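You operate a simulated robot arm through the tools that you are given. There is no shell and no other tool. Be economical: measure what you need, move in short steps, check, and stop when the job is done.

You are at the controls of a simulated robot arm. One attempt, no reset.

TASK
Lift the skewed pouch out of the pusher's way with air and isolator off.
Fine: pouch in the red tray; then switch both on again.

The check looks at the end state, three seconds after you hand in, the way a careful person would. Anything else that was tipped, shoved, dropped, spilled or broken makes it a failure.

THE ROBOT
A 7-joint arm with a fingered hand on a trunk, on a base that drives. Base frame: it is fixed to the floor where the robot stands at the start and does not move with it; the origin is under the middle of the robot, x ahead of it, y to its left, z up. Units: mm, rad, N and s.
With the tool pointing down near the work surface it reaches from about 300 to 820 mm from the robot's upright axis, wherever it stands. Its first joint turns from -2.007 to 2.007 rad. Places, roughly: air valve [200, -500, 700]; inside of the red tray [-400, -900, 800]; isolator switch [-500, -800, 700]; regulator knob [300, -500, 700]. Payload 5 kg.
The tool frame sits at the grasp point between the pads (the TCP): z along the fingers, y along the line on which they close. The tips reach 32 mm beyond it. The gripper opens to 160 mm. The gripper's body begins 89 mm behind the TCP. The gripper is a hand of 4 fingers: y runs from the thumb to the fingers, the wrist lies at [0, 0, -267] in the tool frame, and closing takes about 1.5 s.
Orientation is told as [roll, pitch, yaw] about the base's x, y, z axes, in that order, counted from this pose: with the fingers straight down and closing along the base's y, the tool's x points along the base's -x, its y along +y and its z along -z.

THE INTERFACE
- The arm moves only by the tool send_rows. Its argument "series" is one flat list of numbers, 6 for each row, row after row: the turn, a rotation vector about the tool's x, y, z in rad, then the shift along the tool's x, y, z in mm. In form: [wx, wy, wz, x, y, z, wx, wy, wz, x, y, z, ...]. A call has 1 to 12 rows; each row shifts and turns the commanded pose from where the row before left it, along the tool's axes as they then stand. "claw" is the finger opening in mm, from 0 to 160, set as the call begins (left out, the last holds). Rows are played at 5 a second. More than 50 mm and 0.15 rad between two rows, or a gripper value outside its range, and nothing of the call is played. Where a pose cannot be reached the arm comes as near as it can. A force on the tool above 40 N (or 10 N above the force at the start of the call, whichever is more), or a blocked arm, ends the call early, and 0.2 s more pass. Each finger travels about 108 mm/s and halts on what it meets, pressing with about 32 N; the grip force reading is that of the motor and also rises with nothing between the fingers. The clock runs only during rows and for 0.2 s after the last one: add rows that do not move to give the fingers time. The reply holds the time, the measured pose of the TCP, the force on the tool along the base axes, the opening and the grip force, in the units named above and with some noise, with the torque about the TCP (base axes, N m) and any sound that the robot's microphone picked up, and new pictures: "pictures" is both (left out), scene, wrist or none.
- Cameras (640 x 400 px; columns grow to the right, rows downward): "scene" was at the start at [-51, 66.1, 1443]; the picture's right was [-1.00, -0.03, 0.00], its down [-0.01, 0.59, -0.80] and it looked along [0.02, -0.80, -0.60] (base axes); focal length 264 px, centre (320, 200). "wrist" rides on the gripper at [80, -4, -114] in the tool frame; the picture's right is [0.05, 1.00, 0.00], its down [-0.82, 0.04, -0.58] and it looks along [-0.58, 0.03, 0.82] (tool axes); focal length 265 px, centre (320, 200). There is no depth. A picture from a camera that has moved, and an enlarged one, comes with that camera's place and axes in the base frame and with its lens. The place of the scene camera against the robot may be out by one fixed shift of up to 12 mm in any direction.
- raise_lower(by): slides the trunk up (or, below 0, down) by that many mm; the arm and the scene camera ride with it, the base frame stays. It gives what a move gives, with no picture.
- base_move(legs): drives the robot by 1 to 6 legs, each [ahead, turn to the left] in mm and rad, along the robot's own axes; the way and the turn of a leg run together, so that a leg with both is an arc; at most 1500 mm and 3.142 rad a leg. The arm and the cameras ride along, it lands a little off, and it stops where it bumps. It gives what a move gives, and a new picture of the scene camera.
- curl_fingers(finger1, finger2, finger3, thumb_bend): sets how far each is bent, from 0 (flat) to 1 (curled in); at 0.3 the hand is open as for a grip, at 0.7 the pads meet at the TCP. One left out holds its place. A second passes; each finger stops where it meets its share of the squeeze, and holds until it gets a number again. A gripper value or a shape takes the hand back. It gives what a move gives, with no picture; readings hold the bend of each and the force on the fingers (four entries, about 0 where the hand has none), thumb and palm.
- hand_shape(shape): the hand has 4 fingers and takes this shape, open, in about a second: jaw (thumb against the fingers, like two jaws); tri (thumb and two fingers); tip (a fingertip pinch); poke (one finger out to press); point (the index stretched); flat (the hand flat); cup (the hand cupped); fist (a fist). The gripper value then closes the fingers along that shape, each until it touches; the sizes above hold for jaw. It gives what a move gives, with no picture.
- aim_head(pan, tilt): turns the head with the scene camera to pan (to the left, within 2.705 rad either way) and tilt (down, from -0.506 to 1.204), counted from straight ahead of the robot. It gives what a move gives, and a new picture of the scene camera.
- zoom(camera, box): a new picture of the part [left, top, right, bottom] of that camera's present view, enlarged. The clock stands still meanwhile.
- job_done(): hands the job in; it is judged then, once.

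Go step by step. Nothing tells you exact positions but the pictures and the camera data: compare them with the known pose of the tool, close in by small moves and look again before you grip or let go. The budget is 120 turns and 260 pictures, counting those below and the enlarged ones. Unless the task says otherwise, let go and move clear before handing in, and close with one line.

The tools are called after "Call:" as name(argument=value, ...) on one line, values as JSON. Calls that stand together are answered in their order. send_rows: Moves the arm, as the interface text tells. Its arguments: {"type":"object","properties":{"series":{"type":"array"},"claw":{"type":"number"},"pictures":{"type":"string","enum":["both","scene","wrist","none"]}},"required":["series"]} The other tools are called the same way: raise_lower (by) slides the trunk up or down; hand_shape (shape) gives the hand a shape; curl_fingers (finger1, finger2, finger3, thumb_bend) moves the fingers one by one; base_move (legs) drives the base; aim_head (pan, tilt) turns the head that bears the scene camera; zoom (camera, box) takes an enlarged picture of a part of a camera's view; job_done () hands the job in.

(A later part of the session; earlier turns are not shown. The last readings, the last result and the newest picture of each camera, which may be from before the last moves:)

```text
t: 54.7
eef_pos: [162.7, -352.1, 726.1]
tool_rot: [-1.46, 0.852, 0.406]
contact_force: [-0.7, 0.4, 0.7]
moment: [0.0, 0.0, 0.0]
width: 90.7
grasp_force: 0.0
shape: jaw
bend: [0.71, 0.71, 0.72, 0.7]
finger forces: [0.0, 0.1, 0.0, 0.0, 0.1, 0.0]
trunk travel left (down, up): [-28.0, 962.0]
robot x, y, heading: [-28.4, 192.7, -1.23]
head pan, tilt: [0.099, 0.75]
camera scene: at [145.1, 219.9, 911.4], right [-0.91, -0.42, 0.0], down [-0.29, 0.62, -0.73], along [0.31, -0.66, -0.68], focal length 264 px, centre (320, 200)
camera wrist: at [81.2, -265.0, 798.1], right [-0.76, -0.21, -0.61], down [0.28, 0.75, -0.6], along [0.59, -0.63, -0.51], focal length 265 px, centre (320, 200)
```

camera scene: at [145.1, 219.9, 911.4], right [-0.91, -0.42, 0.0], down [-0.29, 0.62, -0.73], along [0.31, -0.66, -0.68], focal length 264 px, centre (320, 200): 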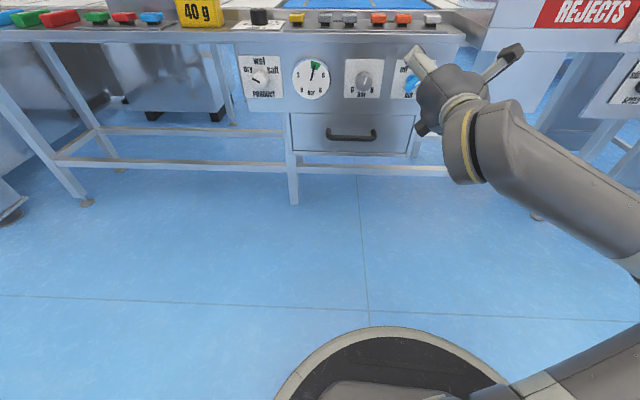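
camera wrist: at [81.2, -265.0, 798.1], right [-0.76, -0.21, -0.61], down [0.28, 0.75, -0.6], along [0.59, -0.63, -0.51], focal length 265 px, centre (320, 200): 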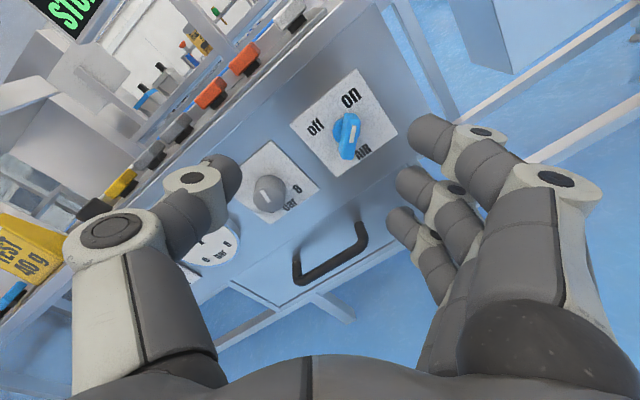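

The knob bar now lines up with the fingers' plane. I level the hand and centre it on the knob axis (x −37, y +35) before advancing.

Call:
send_rows(series=[0.046, 0.053, 0, 0, 0, 0, 0, 0, 0, -37, 0, 0, 0, 0, 0, 0, 35, 40, 0, 0, 0, 0, 0, 0], pictures="wrist")

Call:
zoom(camera="wrist", box=[220, 40, 420, 165])

```text
refused: row 3 steps farther than a row can; nothing moved
```

```text
3.20 times, centred on (320, 102) of wrist
camera zoom: at [81.2, -265.0, 798.1], right [-0.76, -0.21, -0.61], down [0.28, 0.75, -0.6], along [0.59, -0.63, -0.51], focal length 849 px, centre (320, 512)
```

zoom: 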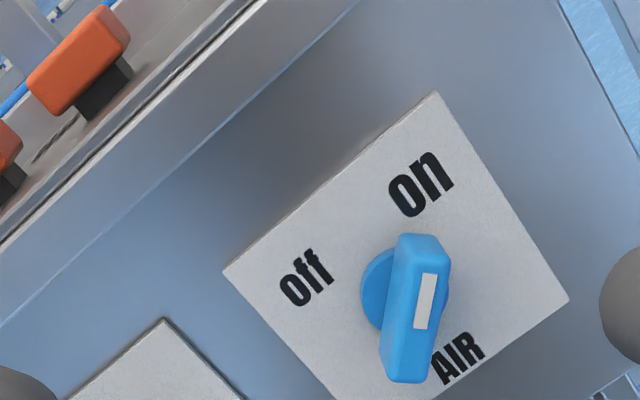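

Call:
send_rows(series=[0.046, 0.053, 0, 0, 0, 0, 0, 0, 0, -37, 0, 0, 0, 0, 0, 0, 35, 0, 0, 0, 0, 0, 0, 40, 0, 0, 0, 0, 0, 0], pictures="wrist")

Call:
zoom(camera="wrist", box=[220, 0, 420, 125])

```text
t: 55.9
eef_pos: [171.9, -390.8, 675.1]
tool_rot: [-1.566, 0.859, 0.328]
contact_force: [-0.4, -0.7, 0.0]
moment: [-0.03, -0.01, 0.0]
width: 90.6
grasp_force: 0.0
shape: jaw
bend: [0.72, 0.72, 0.72, 0.7]
finger forces: [0.0, 0.0, 0.1, 0.0, 0.0, 0.0]
trunk travel left (down, up): [-28.0, 962.0]
robot x, y, heading: [-27.1, 189.5, -1.231]
head pan, tilt: [0.099, 0.75]
camera wrist: at [89.7, -299.7, 738.9], right [-0.75, -0.25, -0.61], down [0.29, 0.71, -0.64], along [0.6, -0.66, -0.46], focal length 265 px, centre (320, 200)
```

wrist: 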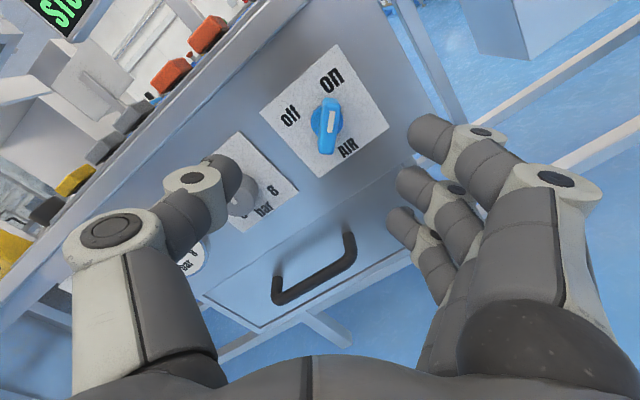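

```text
3.20 times, centred on (320, 62) of wrist
camera zoom: at [89.7, -299.7, 738.9], right [-0.75, -0.25, -0.61], down [0.29, 0.71, -0.64], along [0.6, -0.66, -0.46], focal length 849 px, centre (320, 640)
```

zoom: 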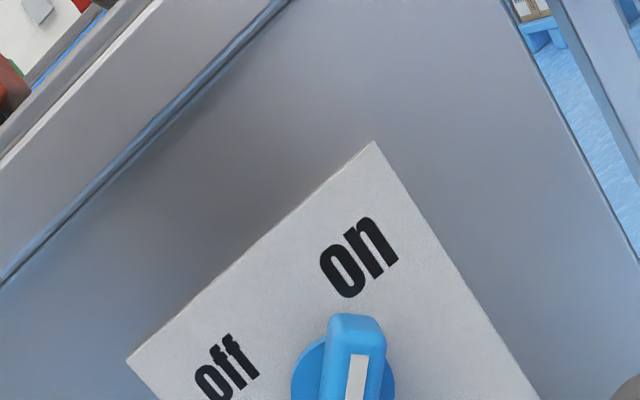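

Nearly on axis; knob front is about 140 mm ahead. I correct by x −11, y +9 and advance 80 mm, then look.

Call:
send_rows(series=[0, 0, 0, -11, 9, 0, 0, 0, 0, 0, 0, 40, 0, 0, 0, 0, 0, 40, 0, 0, 0, 0, 0, 0], pictures="both")

Call:
zoom(camera="wrist", box=[180, 20, 480, 207])

```text
t: 56.9
eef_pos: [183.6, -464.9, 676.7]
tool_rot: [-1.555, 0.858, 0.342]
contact_force: [-0.1, 0.3, 0.8]
moment: [0.02, 0.02, 0.04]
width: 90.7
grasp_force: 0.0
shape: jaw
bend: [0.72, 0.72, 0.72, 0.7]
finger forces: [0.1, 0.0, 0.0, 0.1, 0.0, 0.0]
out of reach, approached as far as the arm can: row 1, 2, 3
trunk travel left (down, up): [-28.0, 962.0]
robot x, y, heading: [-23.2, 190.2, -1.236]
head pan, tilt: [0.099, 0.75]
camera scene: at [145.0, 219.8, 911.3], right [-0.91, -0.42, 0.0], down [-0.29, 0.62, -0.73], along [0.31, -0.66, -0.68], focal length 264 px, centre (320, 200)
camera wrist: at [100.6, -375.6, 741.8], right [-0.75, -0.25, -0.61], down [0.29, 0.72, -0.64], along [0.6, -0.65, -0.46], focal length 265 px, centre (320, 200)
```

scene: 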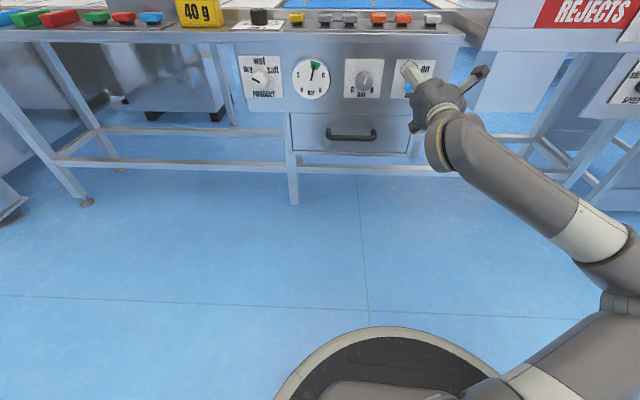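
wrist: 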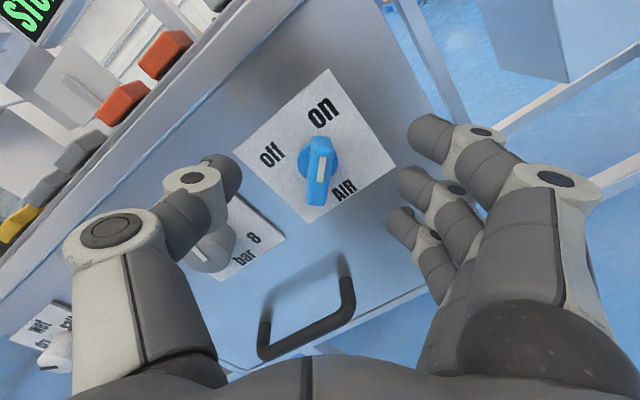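

```text
2.13 times, centred on (330, 114) of wrist
camera zoom: at [100.6, -375.6, 741.8], right [-0.75, -0.25, -0.61], down [0.29, 0.72, -0.64], along [0.6, -0.65, -0.46], focal length 566 px, centre (299, 384)
```

zoom: 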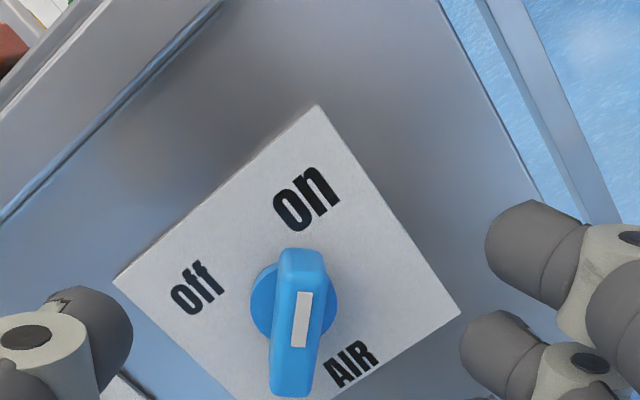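

I still need ~17 mm down and ~14 mm left to be on axis; the arm's reach limits downward motion, so I use the trunk.

Call:
raise_lower(by=-22)

Call:
send_rows(series=[0, 0, 0, -9.2, -10.6, 0, 0, 0, 0, 0, 0, 0], pictures="wrist")

```text
t: 57.6
eef_pos: [185.2, -465.5, 654.8]
tool_rot: [-1.555, 0.857, 0.341]
contact_force: [-0.3, -0.2, 0.1]
moment: [-0.01, -0.01, -0.02]
width: 90.4
grasp_force: 0.0
shape: jaw
bend: [0.72, 0.72, 0.72, 0.7]
finger forces: [0.0, 0.1, 0.0, 0.0, 0.0, 0.1]
trunk travel left (down, up): [-6.0, 984.0]
robot x, y, heading: [-24.5, 188.1, -1.235]
head pan, tilt: [0.099, 0.75]
```

```text
t: 58.2
eef_pos: [196.2, -462.2, 656.6]
tool_rot: [-1.543, 0.858, 0.357]
contact_force: [-0.5, -0.5, -0.7]
moment: [-0.03, 0.0, 0.02]
width: 90.7
grasp_force: 0.1
shape: jaw
bend: [0.72, 0.72, 0.72, 0.7]
finger forces: [0.1, 0.0, 0.1, 0.0, 0.0, 0.0]
trunk travel left (down, up): [-6.0, 984.0]
robot x, y, heading: [-26.8, 187.1, -1.231]
head pan, tilt: [0.099, 0.75]
camera wrist: at [112.5, -371.5, 722.8], right [-0.75, -0.25, -0.61], down [0.28, 0.72, -0.63], along [0.6, -0.65, -0.47], focal length 265 px, centre (320, 200)
```

wrist: 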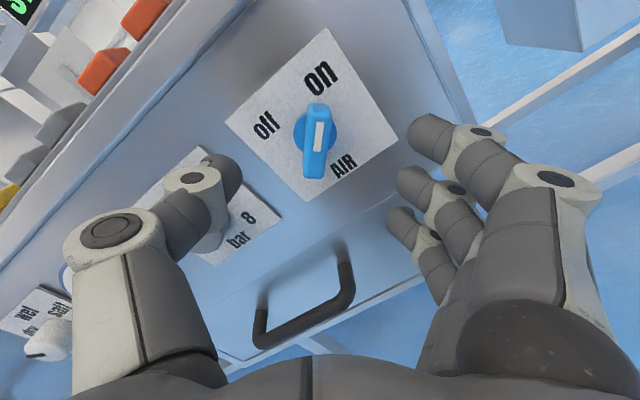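

On axis now. I advance 46 mm in small steps so the fingertips straddle the bar.

Call:
send_rows(series=[0, 0, 0, 0, -2.5, 16, 0, 0, 0, 0, 0, 15, 0, 0, 0, 0, 0, 15, 0, 0, 0, 0, 0, 0], pictures="wrist")

Call:
zoom(camera="wrist", box=[180, 60, 480, 247])

```text
t: 59.2
eef_pos: [211.0, -504.6, 661.1]
tool_rot: [-1.542, 0.861, 0.358]
contact_force: [-0.5, 0.1, -0.3]
moment: [0.04, 0.01, 0.03]
width: 90.6
grasp_force: 0.1
shape: jaw
bend: [0.72, 0.72, 0.72, 0.7]
finger forces: [0.1, 0.0, 0.0, 0.0, 0.0, 0.0]
out of reach, approached as far as the arm can: row 1
trunk travel left (down, up): [-6.0, 984.0]
robot x, y, heading: [-23.3, 189.9, -1.232]
head pan, tilt: [0.099, 0.75]
camera wrist: at [127.1, -415.2, 727.6], right [-0.75, -0.25, -0.61], down [0.28, 0.72, -0.63], along [0.6, -0.65, -0.47], focal length 265 px, centre (320, 200)
```

wrist: 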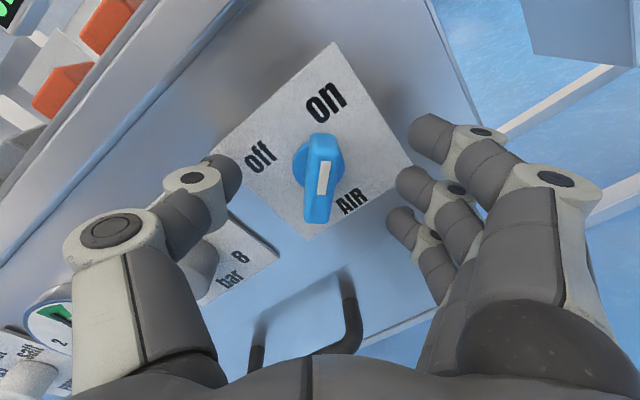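

```text
2.13 times, centred on (330, 154) of wrist
camera zoom: at [127.1, -415.2, 727.6], right [-0.75, -0.25, -0.61], down [0.28, 0.72, -0.63], along [0.6, -0.65, -0.47], focal length 566 px, centre (299, 299)
```

zoom: 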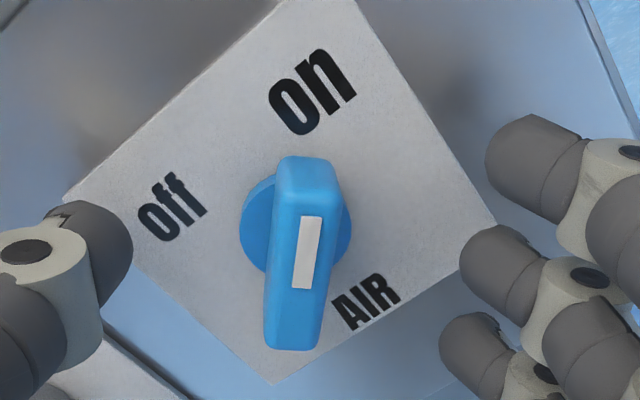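

The tips straddle the bar with ~17 mm overlap. I advance 6 mm more and close.

Call:
send_rows(series=[0, 0, 0, 0, 0, 6, 0, 0, 0, 0, 0, 0, 0, 0, 0, 0, 0, 0, 0, 0, 0, 0, 0, 0, 0, 0, 0, 0, 0, 0, 0, 0, 0, 0, 0, 0, 0, 0, 0, 0, 0, 0], claw=5, pictures="wrist")

Call:
zoom(camera="wrist", box=[180, 60, 480, 247])

```text
t: 60.8
eef_pos: [211.5, -509.7, 662.1]
tool_rot: [-1.542, 0.861, 0.357]
contact_force: [1.4, -1.1, 7.0]
moment: [-0.19, 0.14, 0.03]
width: 8.2
grasp_force: 32.0
shape: jaw
bend: [0.72, 0.7, 0.71, 0.7]
finger forces: [7.2, 11.3, 9.0, 0.1, 34.8, 0.0]
out of reach, approached as far as the arm can: row 1
trunk travel left (down, up): [-6.0, 984.0]
robot x, y, heading: [-22.2, 189.2, -1.234]
head pan, tilt: [0.099, 0.75]
camera wrist: at [128.5, -420.4, 728.2], right [-0.75, -0.25, -0.61], down [0.28, 0.72, -0.64], along [0.6, -0.65, -0.47], focal length 265 px, centre (320, 200)
```

wrist: 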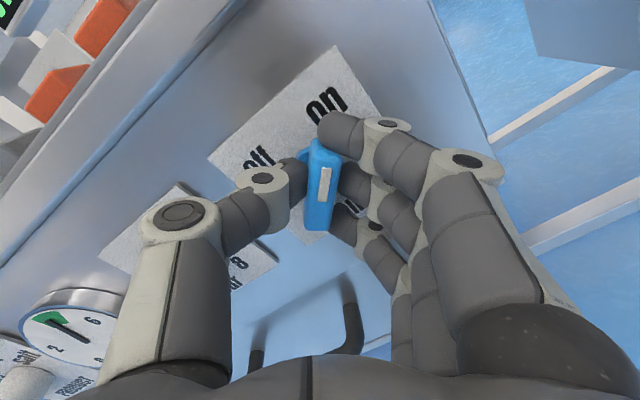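

```text
2.13 times, centred on (330, 154) of wrist
camera zoom: at [128.5, -420.4, 728.2], right [-0.75, -0.25, -0.61], down [0.28, 0.72, -0.64], along [0.6, -0.65, -0.47], focal length 566 px, centre (299, 299)
```

zoom: 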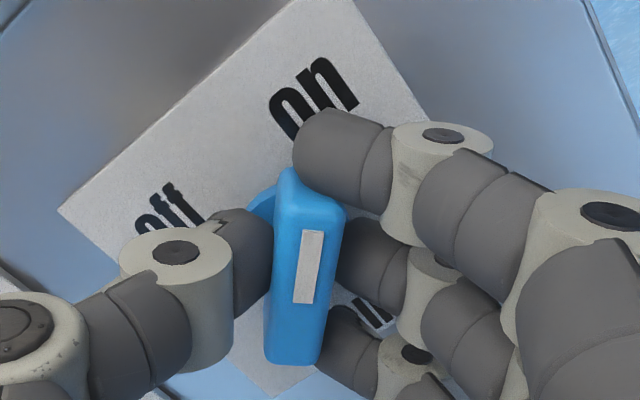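

Firm grip on the bar. I start turning toward "off" (−z) in a short trial.

Call:
send_rows(series=[0, 0, -0.14, 0, 0, 0, 0, 0, -0.14, 0, 0, 0, 0, 0, -0.14, 0, 0, 0, 0, 0, 0, 0, 0, 0], pictures="wrist")

```text
t: 61.8
eef_pos: [211.5, -510.9, 661.9]
tool_rot: [-1.541, 1.28, 0.363]
contact_force: [5.3, 2.5, 9.8]
moment: [-0.38, -0.14, 0.16]
width: 7.8
grasp_force: 31.9
shape: jaw
bend: [0.72, 0.7, 0.71, 0.7]
finger forces: [5.3, 10.8, 8.4, 0.0, 42.9, 0.0]
trunk travel left (down, up): [-6.0, 984.0]
robot x, y, heading: [-27.1, 188.4, -1.231]
head pan, tilt: [0.099, 0.75]
camera wrist: at [158.4, -409.4, 742.2], right [-0.92, -0.31, -0.24], down [-0.01, 0.62, -0.79], along [0.39, -0.72, -0.57], focal length 265 px, centre (320, 200)
```

wrist: 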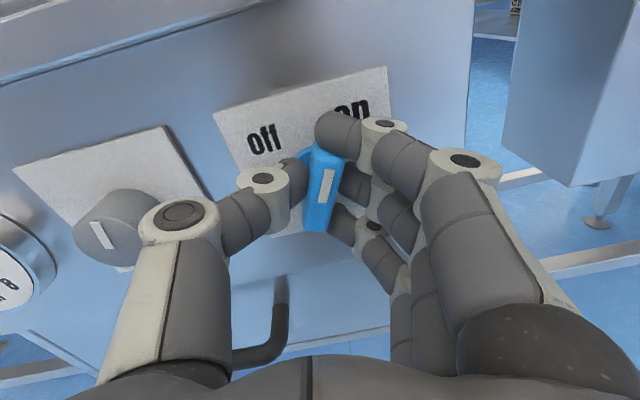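

Knob turns with the hand. I continue the turn (another ~1.17 rad).

Call:
send_rows(series=[0, 0, -0.14, 0, 0, 0, 0, 0, -0.14, 0, 0, 0, 0, 0, -0.14, 0, 0, 0, 0, 0, -0.14, 0, 0, 0, 0, 0, -0.14, 0, 0, 0, 0, 0, -0.14, 0, 0, 0, 0, 0, -0.14, 0, 0, 0, 0, 0, -0.14, 0, 0, 0, 0, 0, -0.07, 0, 0, 0, 0, 0, 0, 0, 0, 0], pictures="wrist")

Call:
zoom(camera="scene", box=[300, 40, 520, 180])

```text
t: 64.0
eef_pos: [213.8, -508.5, 662.2]
tool_rot: [1.56, 0.67, -2.814]
contact_force: [28.6, 4.3, 11.6]
moment: [-0.57, -0.27, 0.65]
width: 7.3
grasp_force: 32.1
shape: jaw
bend: [0.73, 0.7, 0.71, 0.7]
finger forces: [9.5, 11.9, 6.5, 0.0, 34.4, 0.1]
trunk travel left (down, up): [-6.0, 984.0]
robot x, y, heading: [-22.5, 188.3, -1.231]
head pan, tilt: [0.099, 0.75]
camera wrist: at [239.4, -380.5, 709.5], right [-0.54, -0.2, 0.82], down [-0.82, 0.33, -0.47], along [-0.18, -0.92, -0.34], focal length 265 px, centre (320, 200)
```

wrist: 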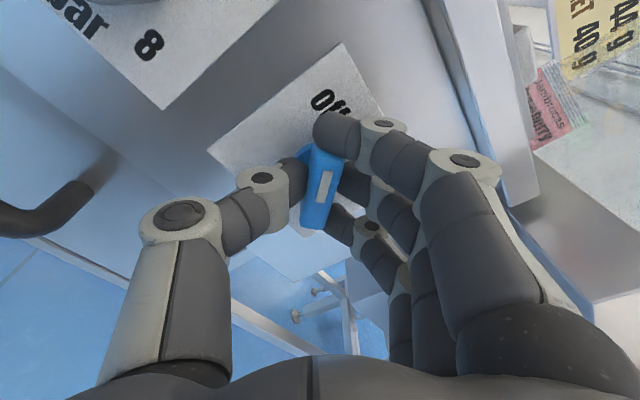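

```text
2.86 times, centred on (410, 110) of scene
camera zoom: at [146.3, 220.9, 889.1], right [-0.91, -0.43, 0.0], down [-0.29, 0.62, -0.73], along [0.31, -0.66, -0.68], focal length 755 px, centre (63, 457)
```

zoom: 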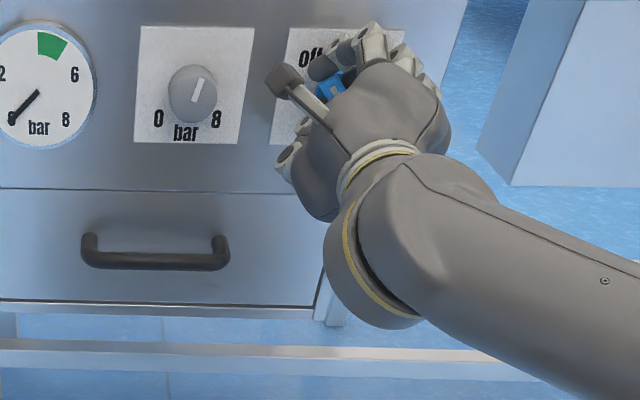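

The gauge has dropped to 0 bar: the air is off. I open the fingers and back straight out.

Call:
send_rows(series=[0, 0, 0, 0, 0, 0, 0, 0, 0, 0, 0, 0, 0, 0, 0, 0, 0, 0, 0, 0, 0, 0, 0, 0, 0, 0, 0, 0, 0, 0, 0, 0, 0, 0, 0, -30, 0, 0, 0, 0, 0, -40, 0, 0, 0, 0, 0, -40], claw=90, pictures="both")

Call:
zoom(camera="scene", box=[220, 20, 480, 180])

```text
t: 65.8
eef_pos: [175.4, -404.2, 660.1]
tool_rot: [1.557, 0.673, -2.821]
contact_force: [0.4, 1.6, 0.1]
moment: [-0.04, 0.0, -0.02]
width: 89.1
grasp_force: 0.1
shape: jaw
bend: [0.72, 0.72, 0.72, 0.7]
finger forces: [0.0, 0.0, 0.0, 0.1, 0.0, 0.0]
trunk travel left (down, up): [-6.0, 984.0]
robot x, y, heading: [-21.7, 184.9, -1.23]
head pan, tilt: [0.099, 0.75]
camera scene: at [145.4, 219.8, 889.3], right [-0.91, -0.42, 0.0], down [-0.29, 0.62, -0.73], along [0.31, -0.66, -0.68], focal length 264 px, centre (320, 200)
camera wrist: at [200.4, -277.2, 708.7], right [-0.55, -0.2, 0.81], down [-0.82, 0.34, -0.47], along [-0.18, -0.92, -0.35], focal length 265 px, centre (320, 200)
```

scene: 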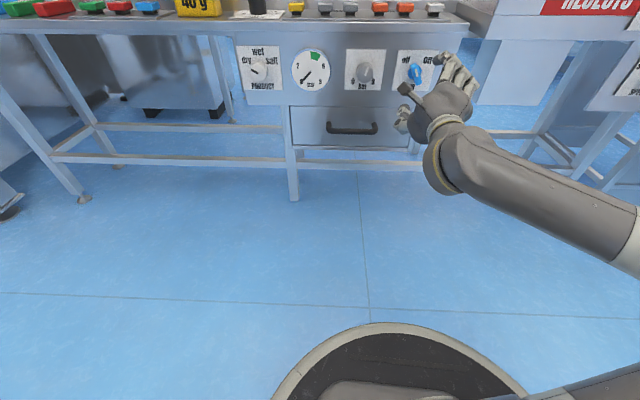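
wrist: 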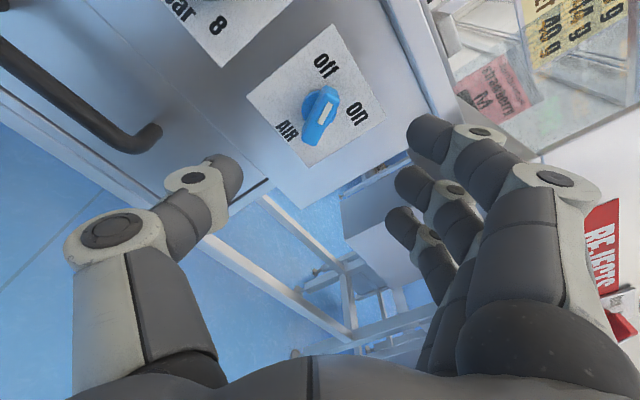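

```text
2.46 times, centred on (350, 100) of scene
camera zoom: at [145.4, 219.8, 889.3], right [-0.91, -0.42, 0.0], down [-0.29, 0.62, -0.73], along [0.31, -0.66, -0.68], focal length 650 px, centre (246, 446)
```

zoom: 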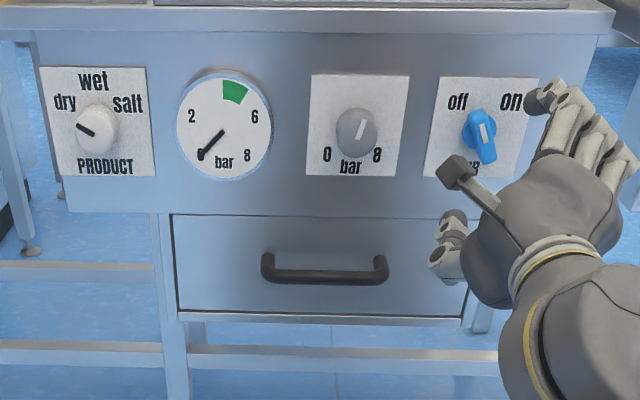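

Call:
zoom(camera="wrist", box=[230, 20, 410, 132])

Call:
zoom(camera="scene", box=[385, 40, 445, 100])

```text
3.56 times, centred on (320, 76) of wrist
camera zoom: at [200.4, -277.2, 708.7], right [-0.55, -0.2, 0.81], down [-0.82, 0.34, -0.47], along [-0.18, -0.92, -0.35], focal length 944 px, centre (320, 641)
```

zoom: 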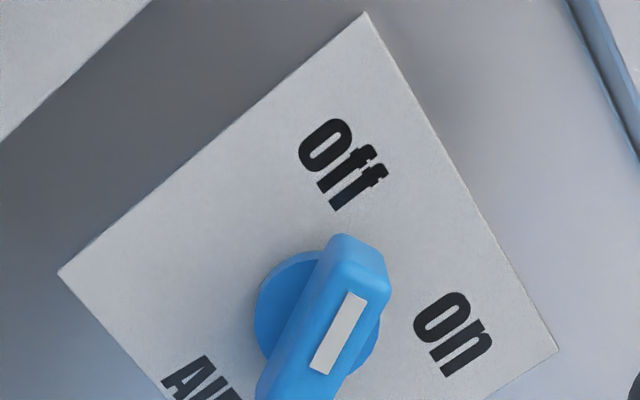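

```text
6.67 times, centred on (415, 70) of scene
camera zoom: at [145.4, 219.8, 889.3], right [-0.91, -0.42, 0.0], down [-0.29, 0.62, -0.73], along [0.31, -0.66, -0.68], focal length 1762 px, centre (-313, 1067)
```

zoom: 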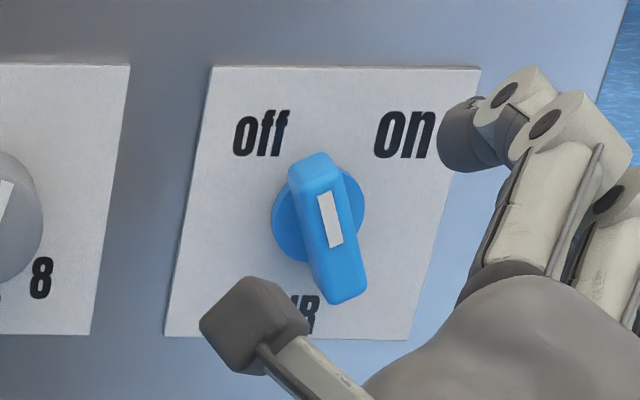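

Air reads 0, but the knob stands about 20° short of the full "off" mark. I realign the hand to the bar, regrip, and turn it the rest of the way.

Call:
send_rows(series=[0, 0, 0.14, 0, 0, 0, 0, 0, 0.14, 0, 0, 0, 0, 0, 0.08, 0, 0, 0, 0, 0, 0, 0, 0, 40, 0, 0, 0, 0, 0, 30, 0, 0, 0, 0, 0, 0], pictures="wrist")

Call:
zoom(camera="wrist", box=[180, 60, 480, 247])

```text
t: 67.2
eef_pos: [197.4, -472.3, 659.9]
tool_rot: [1.551, 1.036, -2.83]
contact_force: [0.8, 0.1, -0.1]
moment: [0.0, 0.01, -0.02]
width: 89.5
grasp_force: 0.1
shape: jaw
bend: [0.72, 0.72, 0.72, 0.7]
finger forces: [0.0, 0.0, 0.1, 0.0, 0.0, 0.0]
trunk travel left (down, up): [-6.0, 984.0]
robot x, y, heading: [-25.3, 190.8, -1.233]
head pan, tilt: [0.099, 0.75]
camera wrist: at [203.7, -350.7, 729.2], right [-0.79, -0.28, 0.55], down [-0.62, 0.41, -0.67], along [-0.04, -0.87, -0.49], focal length 265 px, centre (320, 200)
```

wrist: 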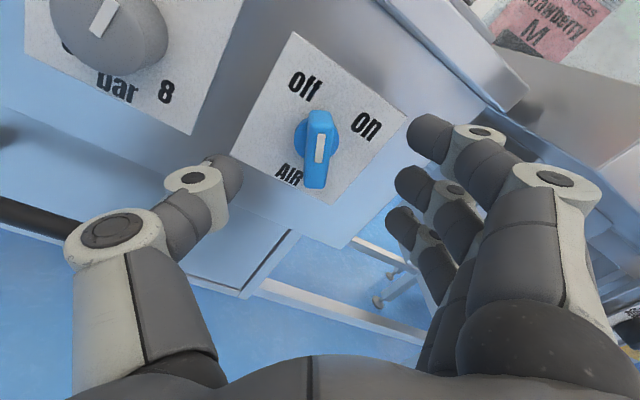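

```text
2.13 times, centred on (330, 154) of wrist
camera zoom: at [203.7, -350.7, 729.2], right [-0.79, -0.28, 0.55], down [-0.62, 0.41, -0.67], along [-0.04, -0.87, -0.49], focal length 566 px, centre (299, 299)
```

zoom: 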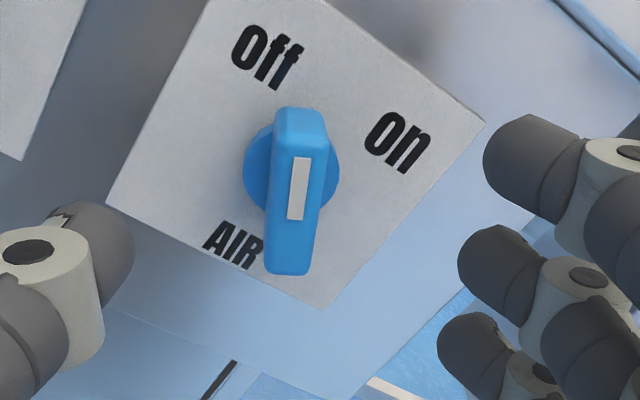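

Call:
send_rows(series=[0, 0, 0, 0, 0, 20, 0, 0, 0, 0, 0, 20, 0, 0, 0, 0, 0, 0], pictures="none")

Call:
send_rows(series=[0, 0, 0, 0, 0, 0, 0, 0, 0, 0, 0, 0, 0, 0, 0, 0, 0, 0, 0, 0, 0, 0, 0, 0, 0, 0, 0, 0, 0, 0, 0, 0, 0, 0, 0, 0, 0, 0, 0, 0, 0, 0, 0, 0, -0.14, 0, 0, 0, 0, 0, -0.14, 0, 0, 0, 0, 0, -0.14, 0, 0, 0, 0, 0, 0, 0, 0, 0], claw=5, pictures="wrist")

```text
t: 68.0
eef_pos: [211.2, -511.6, 662.0]
tool_rot: [1.549, 1.036, -2.83]
contact_force: [-0.4, -0.2, -0.6]
moment: [0.01, -0.01, -0.02]
width: 89.3
grasp_force: 0.0
shape: jaw
bend: [0.72, 0.72, 0.72, 0.7]
finger forces: [0.0, 0.1, 0.0, 0.0, 0.0, 0.0]
trunk travel left (down, up): [-6.0, 984.0]
robot x, y, heading: [-27.7, 191.7, -1.234]
head pan, tilt: [0.099, 0.75]
```

```text
t: 70.4
eef_pos: [212.4, -510.3, 661.8]
tool_rot: [1.56, 0.61, -2.816]
contact_force: [9.6, 6.2, 2.2]
moment: [-0.17, -0.37, 0.22]
width: 9.1
grasp_force: 31.9
shape: jaw
bend: [0.72, 0.71, 0.71, 0.7]
finger forces: [7.5, 18.1, 7.2, 0.1, 39.2, 0.0]
trunk travel left (down, up): [-6.0, 984.0]
robot x, y, heading: [-25.7, 192.3, -1.228]
head pan, tilt: [0.099, 0.75]
camera wrist: at [241.2, -380.7, 706.1], right [-0.5, -0.18, 0.85], down [-0.84, 0.32, -0.43], along [-0.2, -0.93, -0.31], focal length 265 px, centre (320, 200)
```

wrist: 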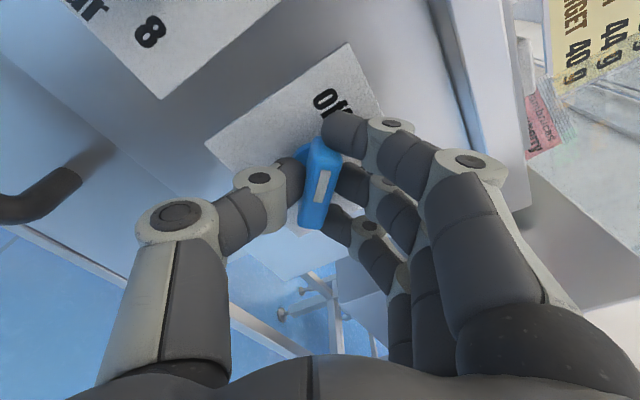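

Call:
send_rows(series=[0, 0, 0, 0, 0, 0, 0, 0, 0, 0, 0, 0, 0, 0, 0, 0, 0, 0, 0, 0, 0, 0, 0, 0, 0, 0, 0, 0, 0, 0, 0, 0, 0, 0, 0, -30, 0, 0, 0, 0, 0, -40, 0, 0, 0, 0, 0, -40], claw=90, pictures="none")

Call:
zoom(camera="scene", box=[280, 30, 460, 110])

Call:
zoom(camera="wrist", box=[180, 20, 480, 207])

```text
t: 72.2
eef_pos: [175.8, -405.7, 662.9]
tool_rot: [1.556, 0.614, -2.822]
contact_force: [-0.3, -0.2, -0.4]
moment: [0.0, 0.0, 0.02]
width: 89.0
grasp_force: 0.0
shape: jaw
bend: [0.72, 0.72, 0.72, 0.7]
finger forces: [0.0, 0.0, 0.0, 0.0, 0.0, 0.0]
trunk travel left (down, up): [-6.0, 984.0]
robot x, y, heading: [-22.7, 188.6, -1.232]
head pan, tilt: [0.099, 0.75]
```

```text
3.56 times, centred on (370, 70) of scene
camera zoom: at [145.4, 219.8, 889.3], right [-0.91, -0.42, 0.0], down [-0.29, 0.62, -0.73], along [0.31, -0.66, -0.68], focal length 940 px, centre (142, 662)
```

zoom: 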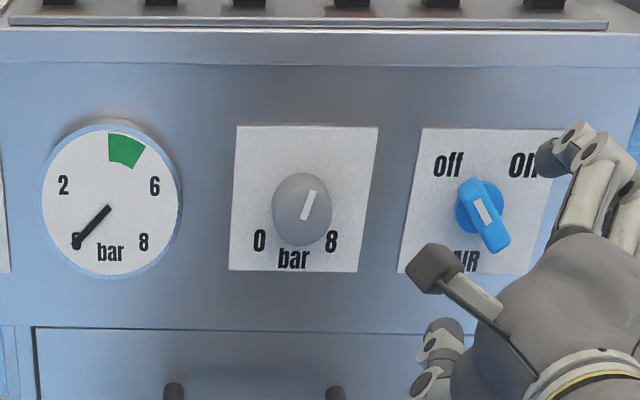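

```text
2.13 times, centred on (330, 114) of wrist
camera zoom: at [204.8, -277.7, 707.4], right [-0.5, -0.18, 0.85], down [-0.84, 0.33, -0.43], along [-0.2, -0.93, -0.32], focal length 566 px, centre (299, 384)
```

zoom: 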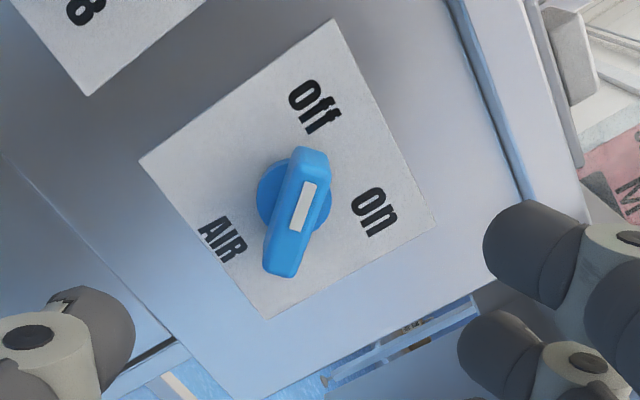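

Valve is off, gauge at zero. Next the isolator: I raise a bit and shift the base ~743 mm to the right.

Call:
raise_lower(by=150)

Call:
base_move(legs=[[0, -1.571], [743, 0], [0, 1.571]])

Call:
send_rows(series=[0, 0, 0.14, 0, 0, 0, 0, 0, 0.14, 0, 0, 0, 0, 0, 0.14, 0, 0, 0, 0, 0, 0.14, 0, 0, 0, 0, 0, 0.14, 0, 0, 0, 0, 0, 0.14, 0, 0, 0, 0, 0, 0.14, 0, 0, 0, 0, 0, 0.14, 0, 0, 0, 0, 0, 0.14, 0, 0, 0, 0, 0, 0.14, 0, 0, 0, 0, 0, 0.14, 0, 0, 0, 0, 0, 0.14, 0, 0, 0], pictures="both")

```text
t: 74.0
eef_pos: [176.4, -406.7, 812.9]
tool_rot: [1.557, 0.613, -2.819]
contact_force: [-0.7, -0.4, 0.5]
moment: [0.0, 0.0, 0.04]
width: 89.2
grasp_force: 0.2
shape: jaw
bend: [0.72, 0.72, 0.72, 0.7]
finger forces: [0.0, 0.0, 0.1, 0.1, 0.1, 0.1]
trunk travel left (down, up): [-156.0, 834.0]
robot x, y, heading: [-22.0, 190.3, -1.229]
head pan, tilt: [0.099, 0.75]
```

```text
t: 85.7
eef_pos: [-495.1, -643.6, 813.4]
tool_rot: [1.559, 0.615, -2.783]
contact_force: [-0.3, -0.2, 0.7]
moment: [-0.04, -0.01, -0.01]
width: 89.2
grasp_force: 0.1
shape: jaw
bend: [0.72, 0.72, 0.72, 0.7]
finger forces: [0.1, 0.0, 0.0, 0.1, 0.0, 0.0]
trunk travel left (down, up): [-156.0, 834.0]
robot x, y, heading: [-716.0, -53.2, -1.197]
head pan, tilt: [0.099, 0.75]
camera scene: at [-549.4, -18.4, 1039.3], right [-0.89, -0.46, 0.0], down [-0.31, 0.61, -0.73], along [0.33, -0.65, -0.68], focal length 264 px, centre (320, 200)
```

scene: 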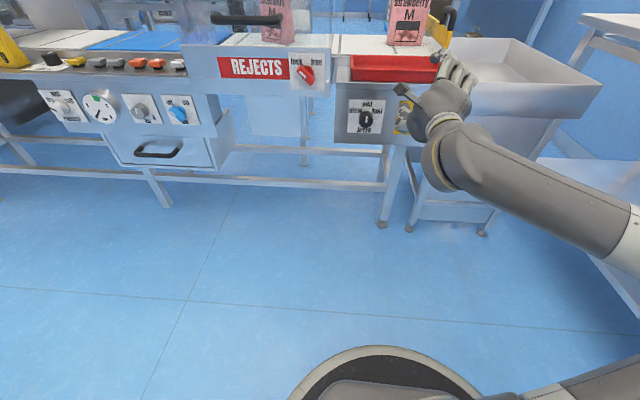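

```text
t: 88.3
eef_pos: [-493.2, -642.5, 813.1]
tool_rot: [-1.555, 0.844, 0.378]
contact_force: [-0.4, -0.8, 0.0]
moment: [-0.03, 0.01, 0.0]
width: 89.2
grasp_force: 0.1
shape: jaw
bend: [0.72, 0.72, 0.72, 0.7]
finger forces: [0.0, 0.1, 0.1, 0.0, 0.1, 0.0]
trunk travel left (down, up): [-156.0, 834.0]
robot x, y, heading: [-713.7, -56.6, -1.2]
head pan, tilt: [0.099, 0.75]
camera scene: at [-549.4, -18.4, 1039.3], right [-0.89, -0.46, 0.0], down [-0.31, 0.61, -0.73], along [0.33, -0.65, -0.68], focal length 264 px, centre (320, 200)
camera wrist: at [-581.2, -555.6, 877.4], right [-0.73, -0.27, -0.62], down [0.27, 0.73, -0.63], along [0.63, -0.63, -0.46], focal length 265 px, centre (320, 200)
```

scene: 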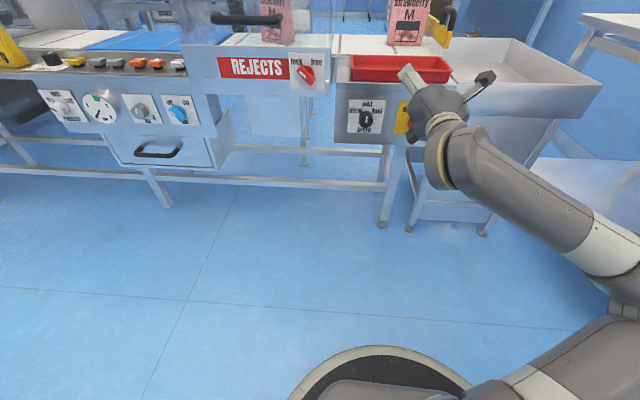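
wrist: 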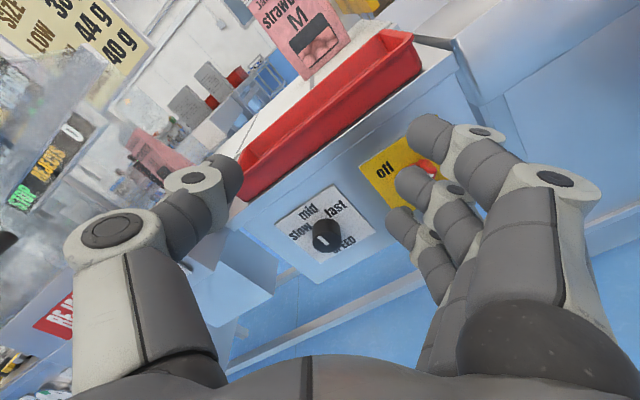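

Isolator's yellow plate is visible to the right; est. knob ≈ [-500,-785,705]. I square the base heading by −0.036, lower 105, and slide right 32.

Call:
base_move(legs=[[0, -0.036]])

Call:
raise_lower(by=-100)

Call:
send_rows(series=[0, 0, 0, 21, 24, 0, 0, 0, 0, 0, 0, 0], pictures="wrist")

```text
t: 89.1
eef_pos: [-515.7, -650.2, 813.1]
tool_rot: [-1.554, 0.847, 0.343]
contact_force: [-0.6, 0.1, 0.3]
moment: [0.02, 0.03, 0.01]
width: 89.3
grasp_force: 0.0
shape: jaw
bend: [0.72, 0.72, 0.72, 0.7]
finger forces: [0.0, 0.0, 0.0, 0.0, 0.0, 0.0]
trunk travel left (down, up): [-156.0, 834.0]
robot x, y, heading: [-716.9, -57.1, -1.23]
head pan, tilt: [0.099, 0.75]
camera scene: at [-548.1, -24.3, 1039.3], right [-0.91, -0.42, 0.0], down [-0.29, 0.62, -0.73], along [0.31, -0.66, -0.68], focal length 264 px, centre (320, 200)
```

scene: 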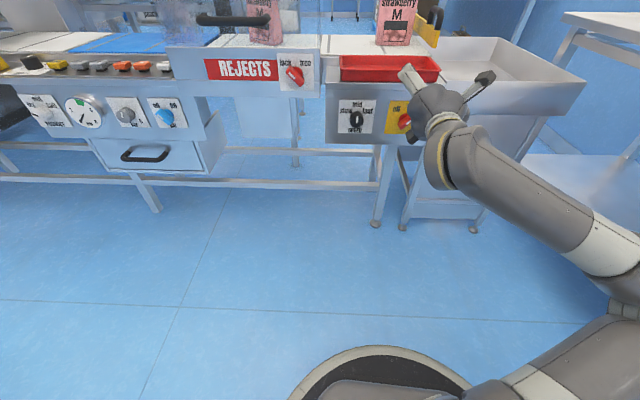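

```text
t: 90.4
eef_pos: [-515.5, -650.4, 712.8]
tool_rot: [-1.554, 0.847, 0.341]
contact_force: [0.5, 0.6, 0.2]
moment: [-0.01, -0.03, -0.04]
width: 89.2
grasp_force: 0.0
shape: jaw
bend: [0.72, 0.72, 0.72, 0.7]
finger forces: [0.1, 0.0, 0.0, 0.0, 0.1, 0.1]
trunk travel left (down, up): [-56.0, 934.0]
robot x, y, heading: [-718.4, -57.2, -1.232]
head pan, tilt: [0.099, 0.75]
```

```text
t: 91.0
eef_pos: [-546.2, -661.1, 713.0]
tool_rot: [-1.554, 0.846, 0.343]
contact_force: [0.2, 1.2, 0.3]
moment: [-0.03, 0.0, -0.03]
width: 89.5
grasp_force: 0.2
shape: jaw
bend: [0.72, 0.72, 0.72, 0.7]
finger forces: [0.0, 0.0, 0.0, 0.0, 0.0, 0.0]
trunk travel left (down, up): [-56.0, 934.0]
robot x, y, heading: [-718.7, -56.8, -1.23]
head pan, tilt: [0.099, 0.75]
camera wrist: at [-629.5, -570.7, 777.5], right [-0.74, -0.25, -0.62], down [0.29, 0.72, -0.63], along [0.6, -0.65, -0.46], focal length 265 px, centre (320, 200)
```

wrist: 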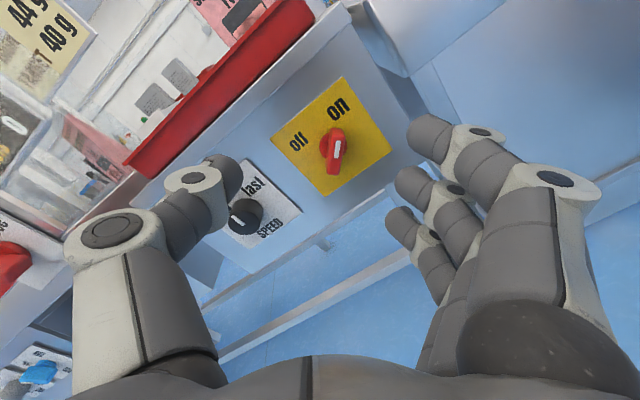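

The knob sits lower-left of the hand axis. I lower 28 mm, shift left ~26 mm, advance 30, and look again.

Call:
raise_lower(by=-28)

Call:
send_rows(series=[0, 0, 0, -17, -8, 0, 0, 0, 0, 0, 0, 30, 0, 0, 0, 0, 0, 0], pictures="wrist")

Call:
zoom(camera="wrist", box=[180, 20, 480, 207])

```text
t: 91.7
eef_pos: [-546.0, -660.5, 685.0]
tool_rot: [-1.555, 0.846, 0.34]
contact_force: [0.3, 0.4, -0.8]
moment: [0.01, 0.03, 0.02]
width: 89.2
grasp_force: 0.1
shape: jaw
bend: [0.72, 0.72, 0.72, 0.7]
finger forces: [0.0, 0.1, 0.0, 0.0, 0.0, 0.0]
trunk travel left (down, up): [-28.0, 962.0]
robot x, y, heading: [-719.0, -54.9, -1.234]
head pan, tilt: [0.099, 0.75]
```

```text
t: 92.5
eef_pos: [-519.9, -683.2, 677.2]
tool_rot: [-1.556, 0.847, 0.34]
contact_force: [0.5, 0.1, 0.1]
moment: [-0.02, -0.01, 0.0]
width: 89.1
grasp_force: 0.1
shape: jaw
bend: [0.72, 0.72, 0.72, 0.7]
finger forces: [0.0, 0.0, 0.1, 0.0, 0.0, 0.1]
trunk travel left (down, up): [-28.0, 962.0]
robot x, y, heading: [-721.2, -53.8, -1.229]
head pan, tilt: [0.099, 0.75]
camera wrist: at [-603.6, -592.7, 742.1], right [-0.74, -0.25, -0.62], down [0.29, 0.72, -0.63], along [0.6, -0.65, -0.46], focal length 265 px, centre (320, 200)
```

wrist: 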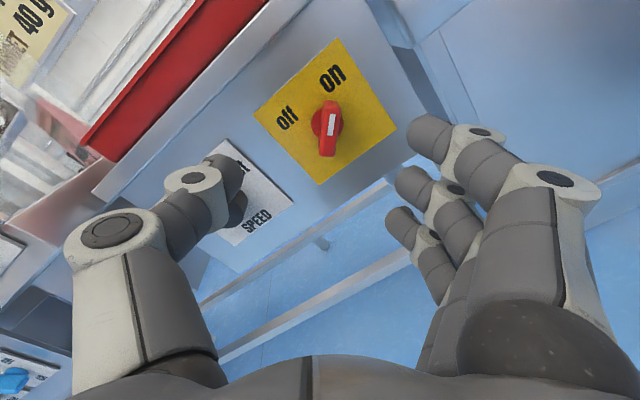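

```text
2.13 times, centred on (330, 114) of wrist
camera zoom: at [-603.6, -592.7, 742.1], right [-0.74, -0.25, -0.62], down [0.29, 0.72, -0.63], along [0.6, -0.65, -0.46], focal length 566 px, centre (299, 384)
```

zoom: 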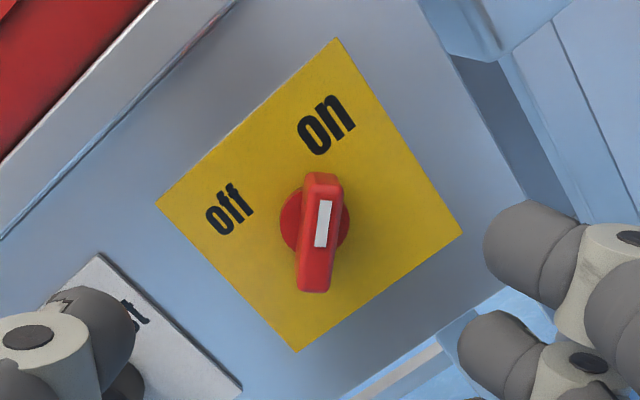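

On-axis apart from 18 mm height; the knob front is ~142 mm ahead. Lower by trunk and advance 80.

Call:
raise_lower(by=-18)

Call:
send_rows(series=[0, 0, 0, 0, 0, 40, 0, 0, 0, 0, 0, 40, 0, 0, 0, 0, 0, 0], pictures="wrist")

Call:
zoom(camera="wrist", box=[180, 60, 480, 247])

```text
t: 93.2
eef_pos: [-519.7, -683.5, 659.8]
tool_rot: [-1.554, 0.846, 0.34]
contact_force: [-0.3, -0.5, 0.3]
moment: [-0.01, 0.01, -0.02]
width: 88.8
grasp_force: 0.1
shape: jaw
bend: [0.72, 0.72, 0.72, 0.7]
finger forces: [0.0, 0.0, 0.0, 0.0, 0.0, 0.1]
trunk travel left (down, up): [-10.0, 980.0]
robot x, y, heading: [-719.0, -52.4, -1.227]
head pan, tilt: [0.099, 0.75]
```

```text
t: 94.0
eef_pos: [-495.4, -757.2, 660.4]
tool_rot: [-1.545, 0.849, 0.353]
contact_force: [0.1, 0.3, -0.1]
moment: [0.02, -0.04, -0.01]
width: 89.1
grasp_force: 0.0
shape: jaw
bend: [0.72, 0.72, 0.72, 0.7]
finger forces: [0.0, 0.1, 0.0, 0.0, 0.0, 0.1]
trunk travel left (down, up): [-10.0, 980.0]
robot x, y, heading: [-715.1, -52.5, -1.232]
head pan, tilt: [0.099, 0.75]
camera wrist: at [-578.8, -668.0, 724.8], right [-0.74, -0.25, -0.62], down [0.29, 0.72, -0.63], along [0.6, -0.65, -0.47], focal length 265 px, centre (320, 200)
```

wrist: 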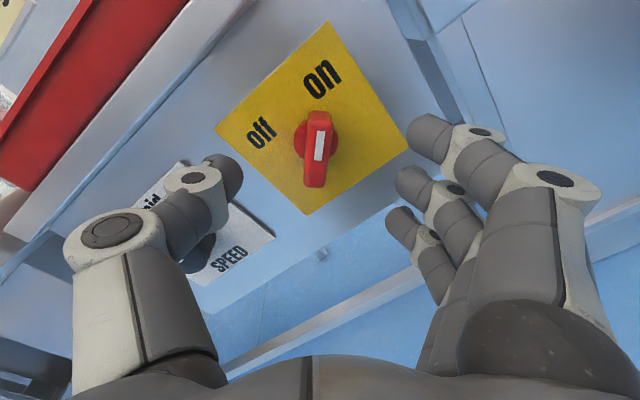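

```text
2.13 times, centred on (330, 154) of wrist
camera zoom: at [-578.8, -668.0, 724.8], right [-0.74, -0.25, -0.62], down [0.29, 0.72, -0.63], along [0.6, -0.65, -0.47], focal length 566 px, centre (299, 299)
```

zoom: 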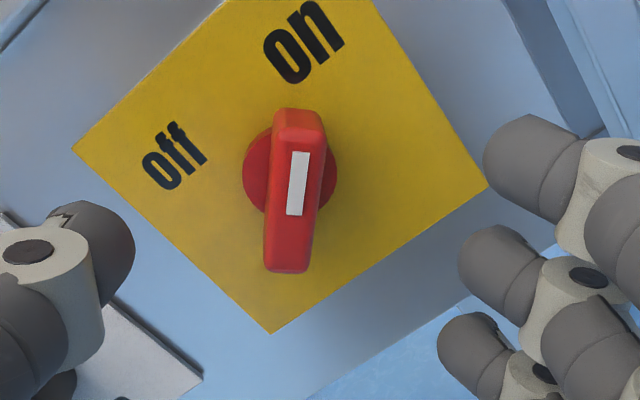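

Call:
send_rows(series=[0, 0, 0, -4, 0, 17, 0, 0, 0, 0, 0, 17, 0, 0, 0, 0, 0, 16, 0, 0, 0, 0, 0, 0], pictures="wrist")

Call:
zoom(camera="wrist", box=[180, 80, 480, 267])

```text
t: 95.0
eef_pos: [-478.0, -803.0, 660.0]
tool_rot: [-1.546, 0.849, 0.357]
contact_force: [-8.3, 25.1, -4.9]
moment: [-0.82, 0.0, 1.39]
width: 86.9
grasp_force: 0.0
shape: jaw
bend: [0.72, 0.72, 0.72, 0.7]
finger forces: [0.0, 0.1, 0.0, 0.1, 26.7, 0.0]
out of reach, approached as far as the arm can: row 1
trunk travel left (down, up): [-10.0, 980.0]
robot x, y, heading: [-720.0, -53.2, -1.233]
head pan, tilt: [0.099, 0.75]
camera wrist: at [-562.2, -714.0, 725.3], right [-0.74, -0.25, -0.62], down [0.28, 0.72, -0.63], along [0.61, -0.64, -0.47], focal length 265 px, centre (320, 200)
```

wrist: 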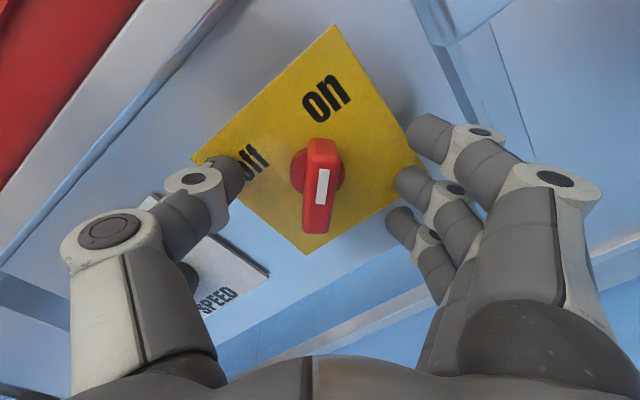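

```text
2.13 times, centred on (330, 174) of wrist
camera zoom: at [-562.2, -714.0, 725.3], right [-0.74, -0.25, -0.62], down [0.28, 0.72, -0.63], along [0.61, -0.64, -0.47], focal length 566 px, centre (299, 256)
```

zoom: 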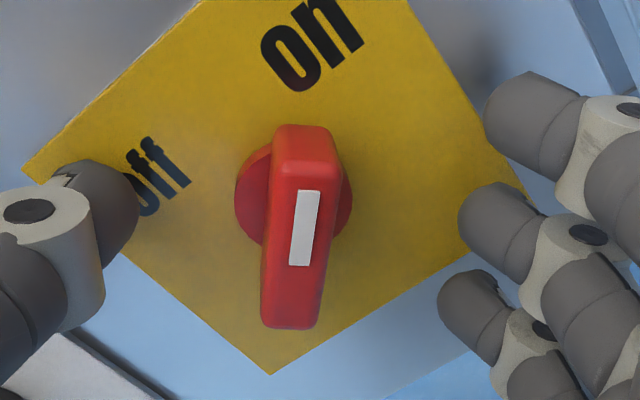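

The thumb tip touches the panel (25 N), so I back off 8 mm and then close on the bar.

Call:
send_rows(series=[0, 0, 0, 0, 0, -8, 0, 0, 0, 0, 0, 0], pictures="none")

Call:
send_rows(series=[0, 0, 0, 0, 0, 0, 0, 0, 0, 0, 0, 0, 0, 0, 0, 0, 0, 0, 0, 0, 0, 0, 0, 0, 0, 0, 0, 0, 0, 0, 0, 0, 0, 0, 0, 0, 0, 0, 0, 0, 0, 0], claw=5, pictures="wrist")

```text
t: 95.6
eef_pos: [-482.0, -798.7, 658.7]
tool_rot: [-1.54, 0.849, 0.356]
contact_force: [0.4, -0.3, 0.1]
moment: [0.0, 0.0, -0.02]
width: 89.6
grasp_force: 0.1
shape: jaw
bend: [0.72, 0.72, 0.72, 0.7]
finger forces: [0.0, 0.1, 0.0, 0.1, 0.0, 0.0]
trunk travel left (down, up): [-10.0, 980.0]
robot x, y, heading: [-715.2, -55.5, -1.237]
head pan, tilt: [0.099, 0.75]
```

```text
t: 97.2
eef_pos: [-481.1, -797.2, 658.9]
tool_rot: [-1.543, 0.849, 0.357]
contact_force: [5.7, -1.8, 6.9]
moment: [-0.16, -0.02, 0.13]
width: 8.0
grasp_force: 32.0
shape: jaw
bend: [0.71, 0.71, 0.71, 0.7]
finger forces: [7.6, 8.6, 7.8, 0.1, 33.6, 0.0]
trunk travel left (down, up): [-10.0, 980.0]
robot x, y, heading: [-716.4, -52.2, -1.229]
head pan, tilt: [0.099, 0.75]
camera wrist: at [-565.0, -708.4, 724.6], right [-0.74, -0.25, -0.62], down [0.28, 0.72, -0.63], along [0.6, -0.65, -0.47], focal length 265 px, centre (320, 200)
```

wrist: 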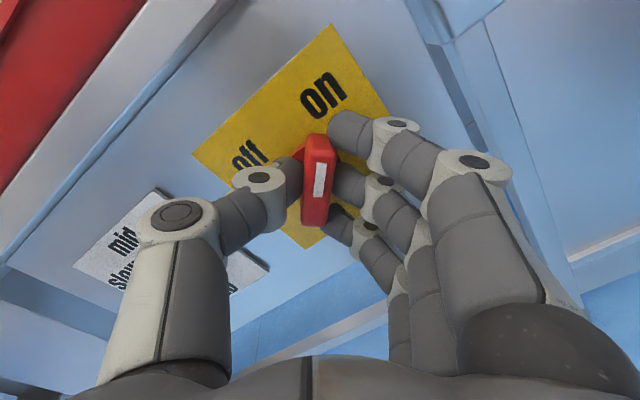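

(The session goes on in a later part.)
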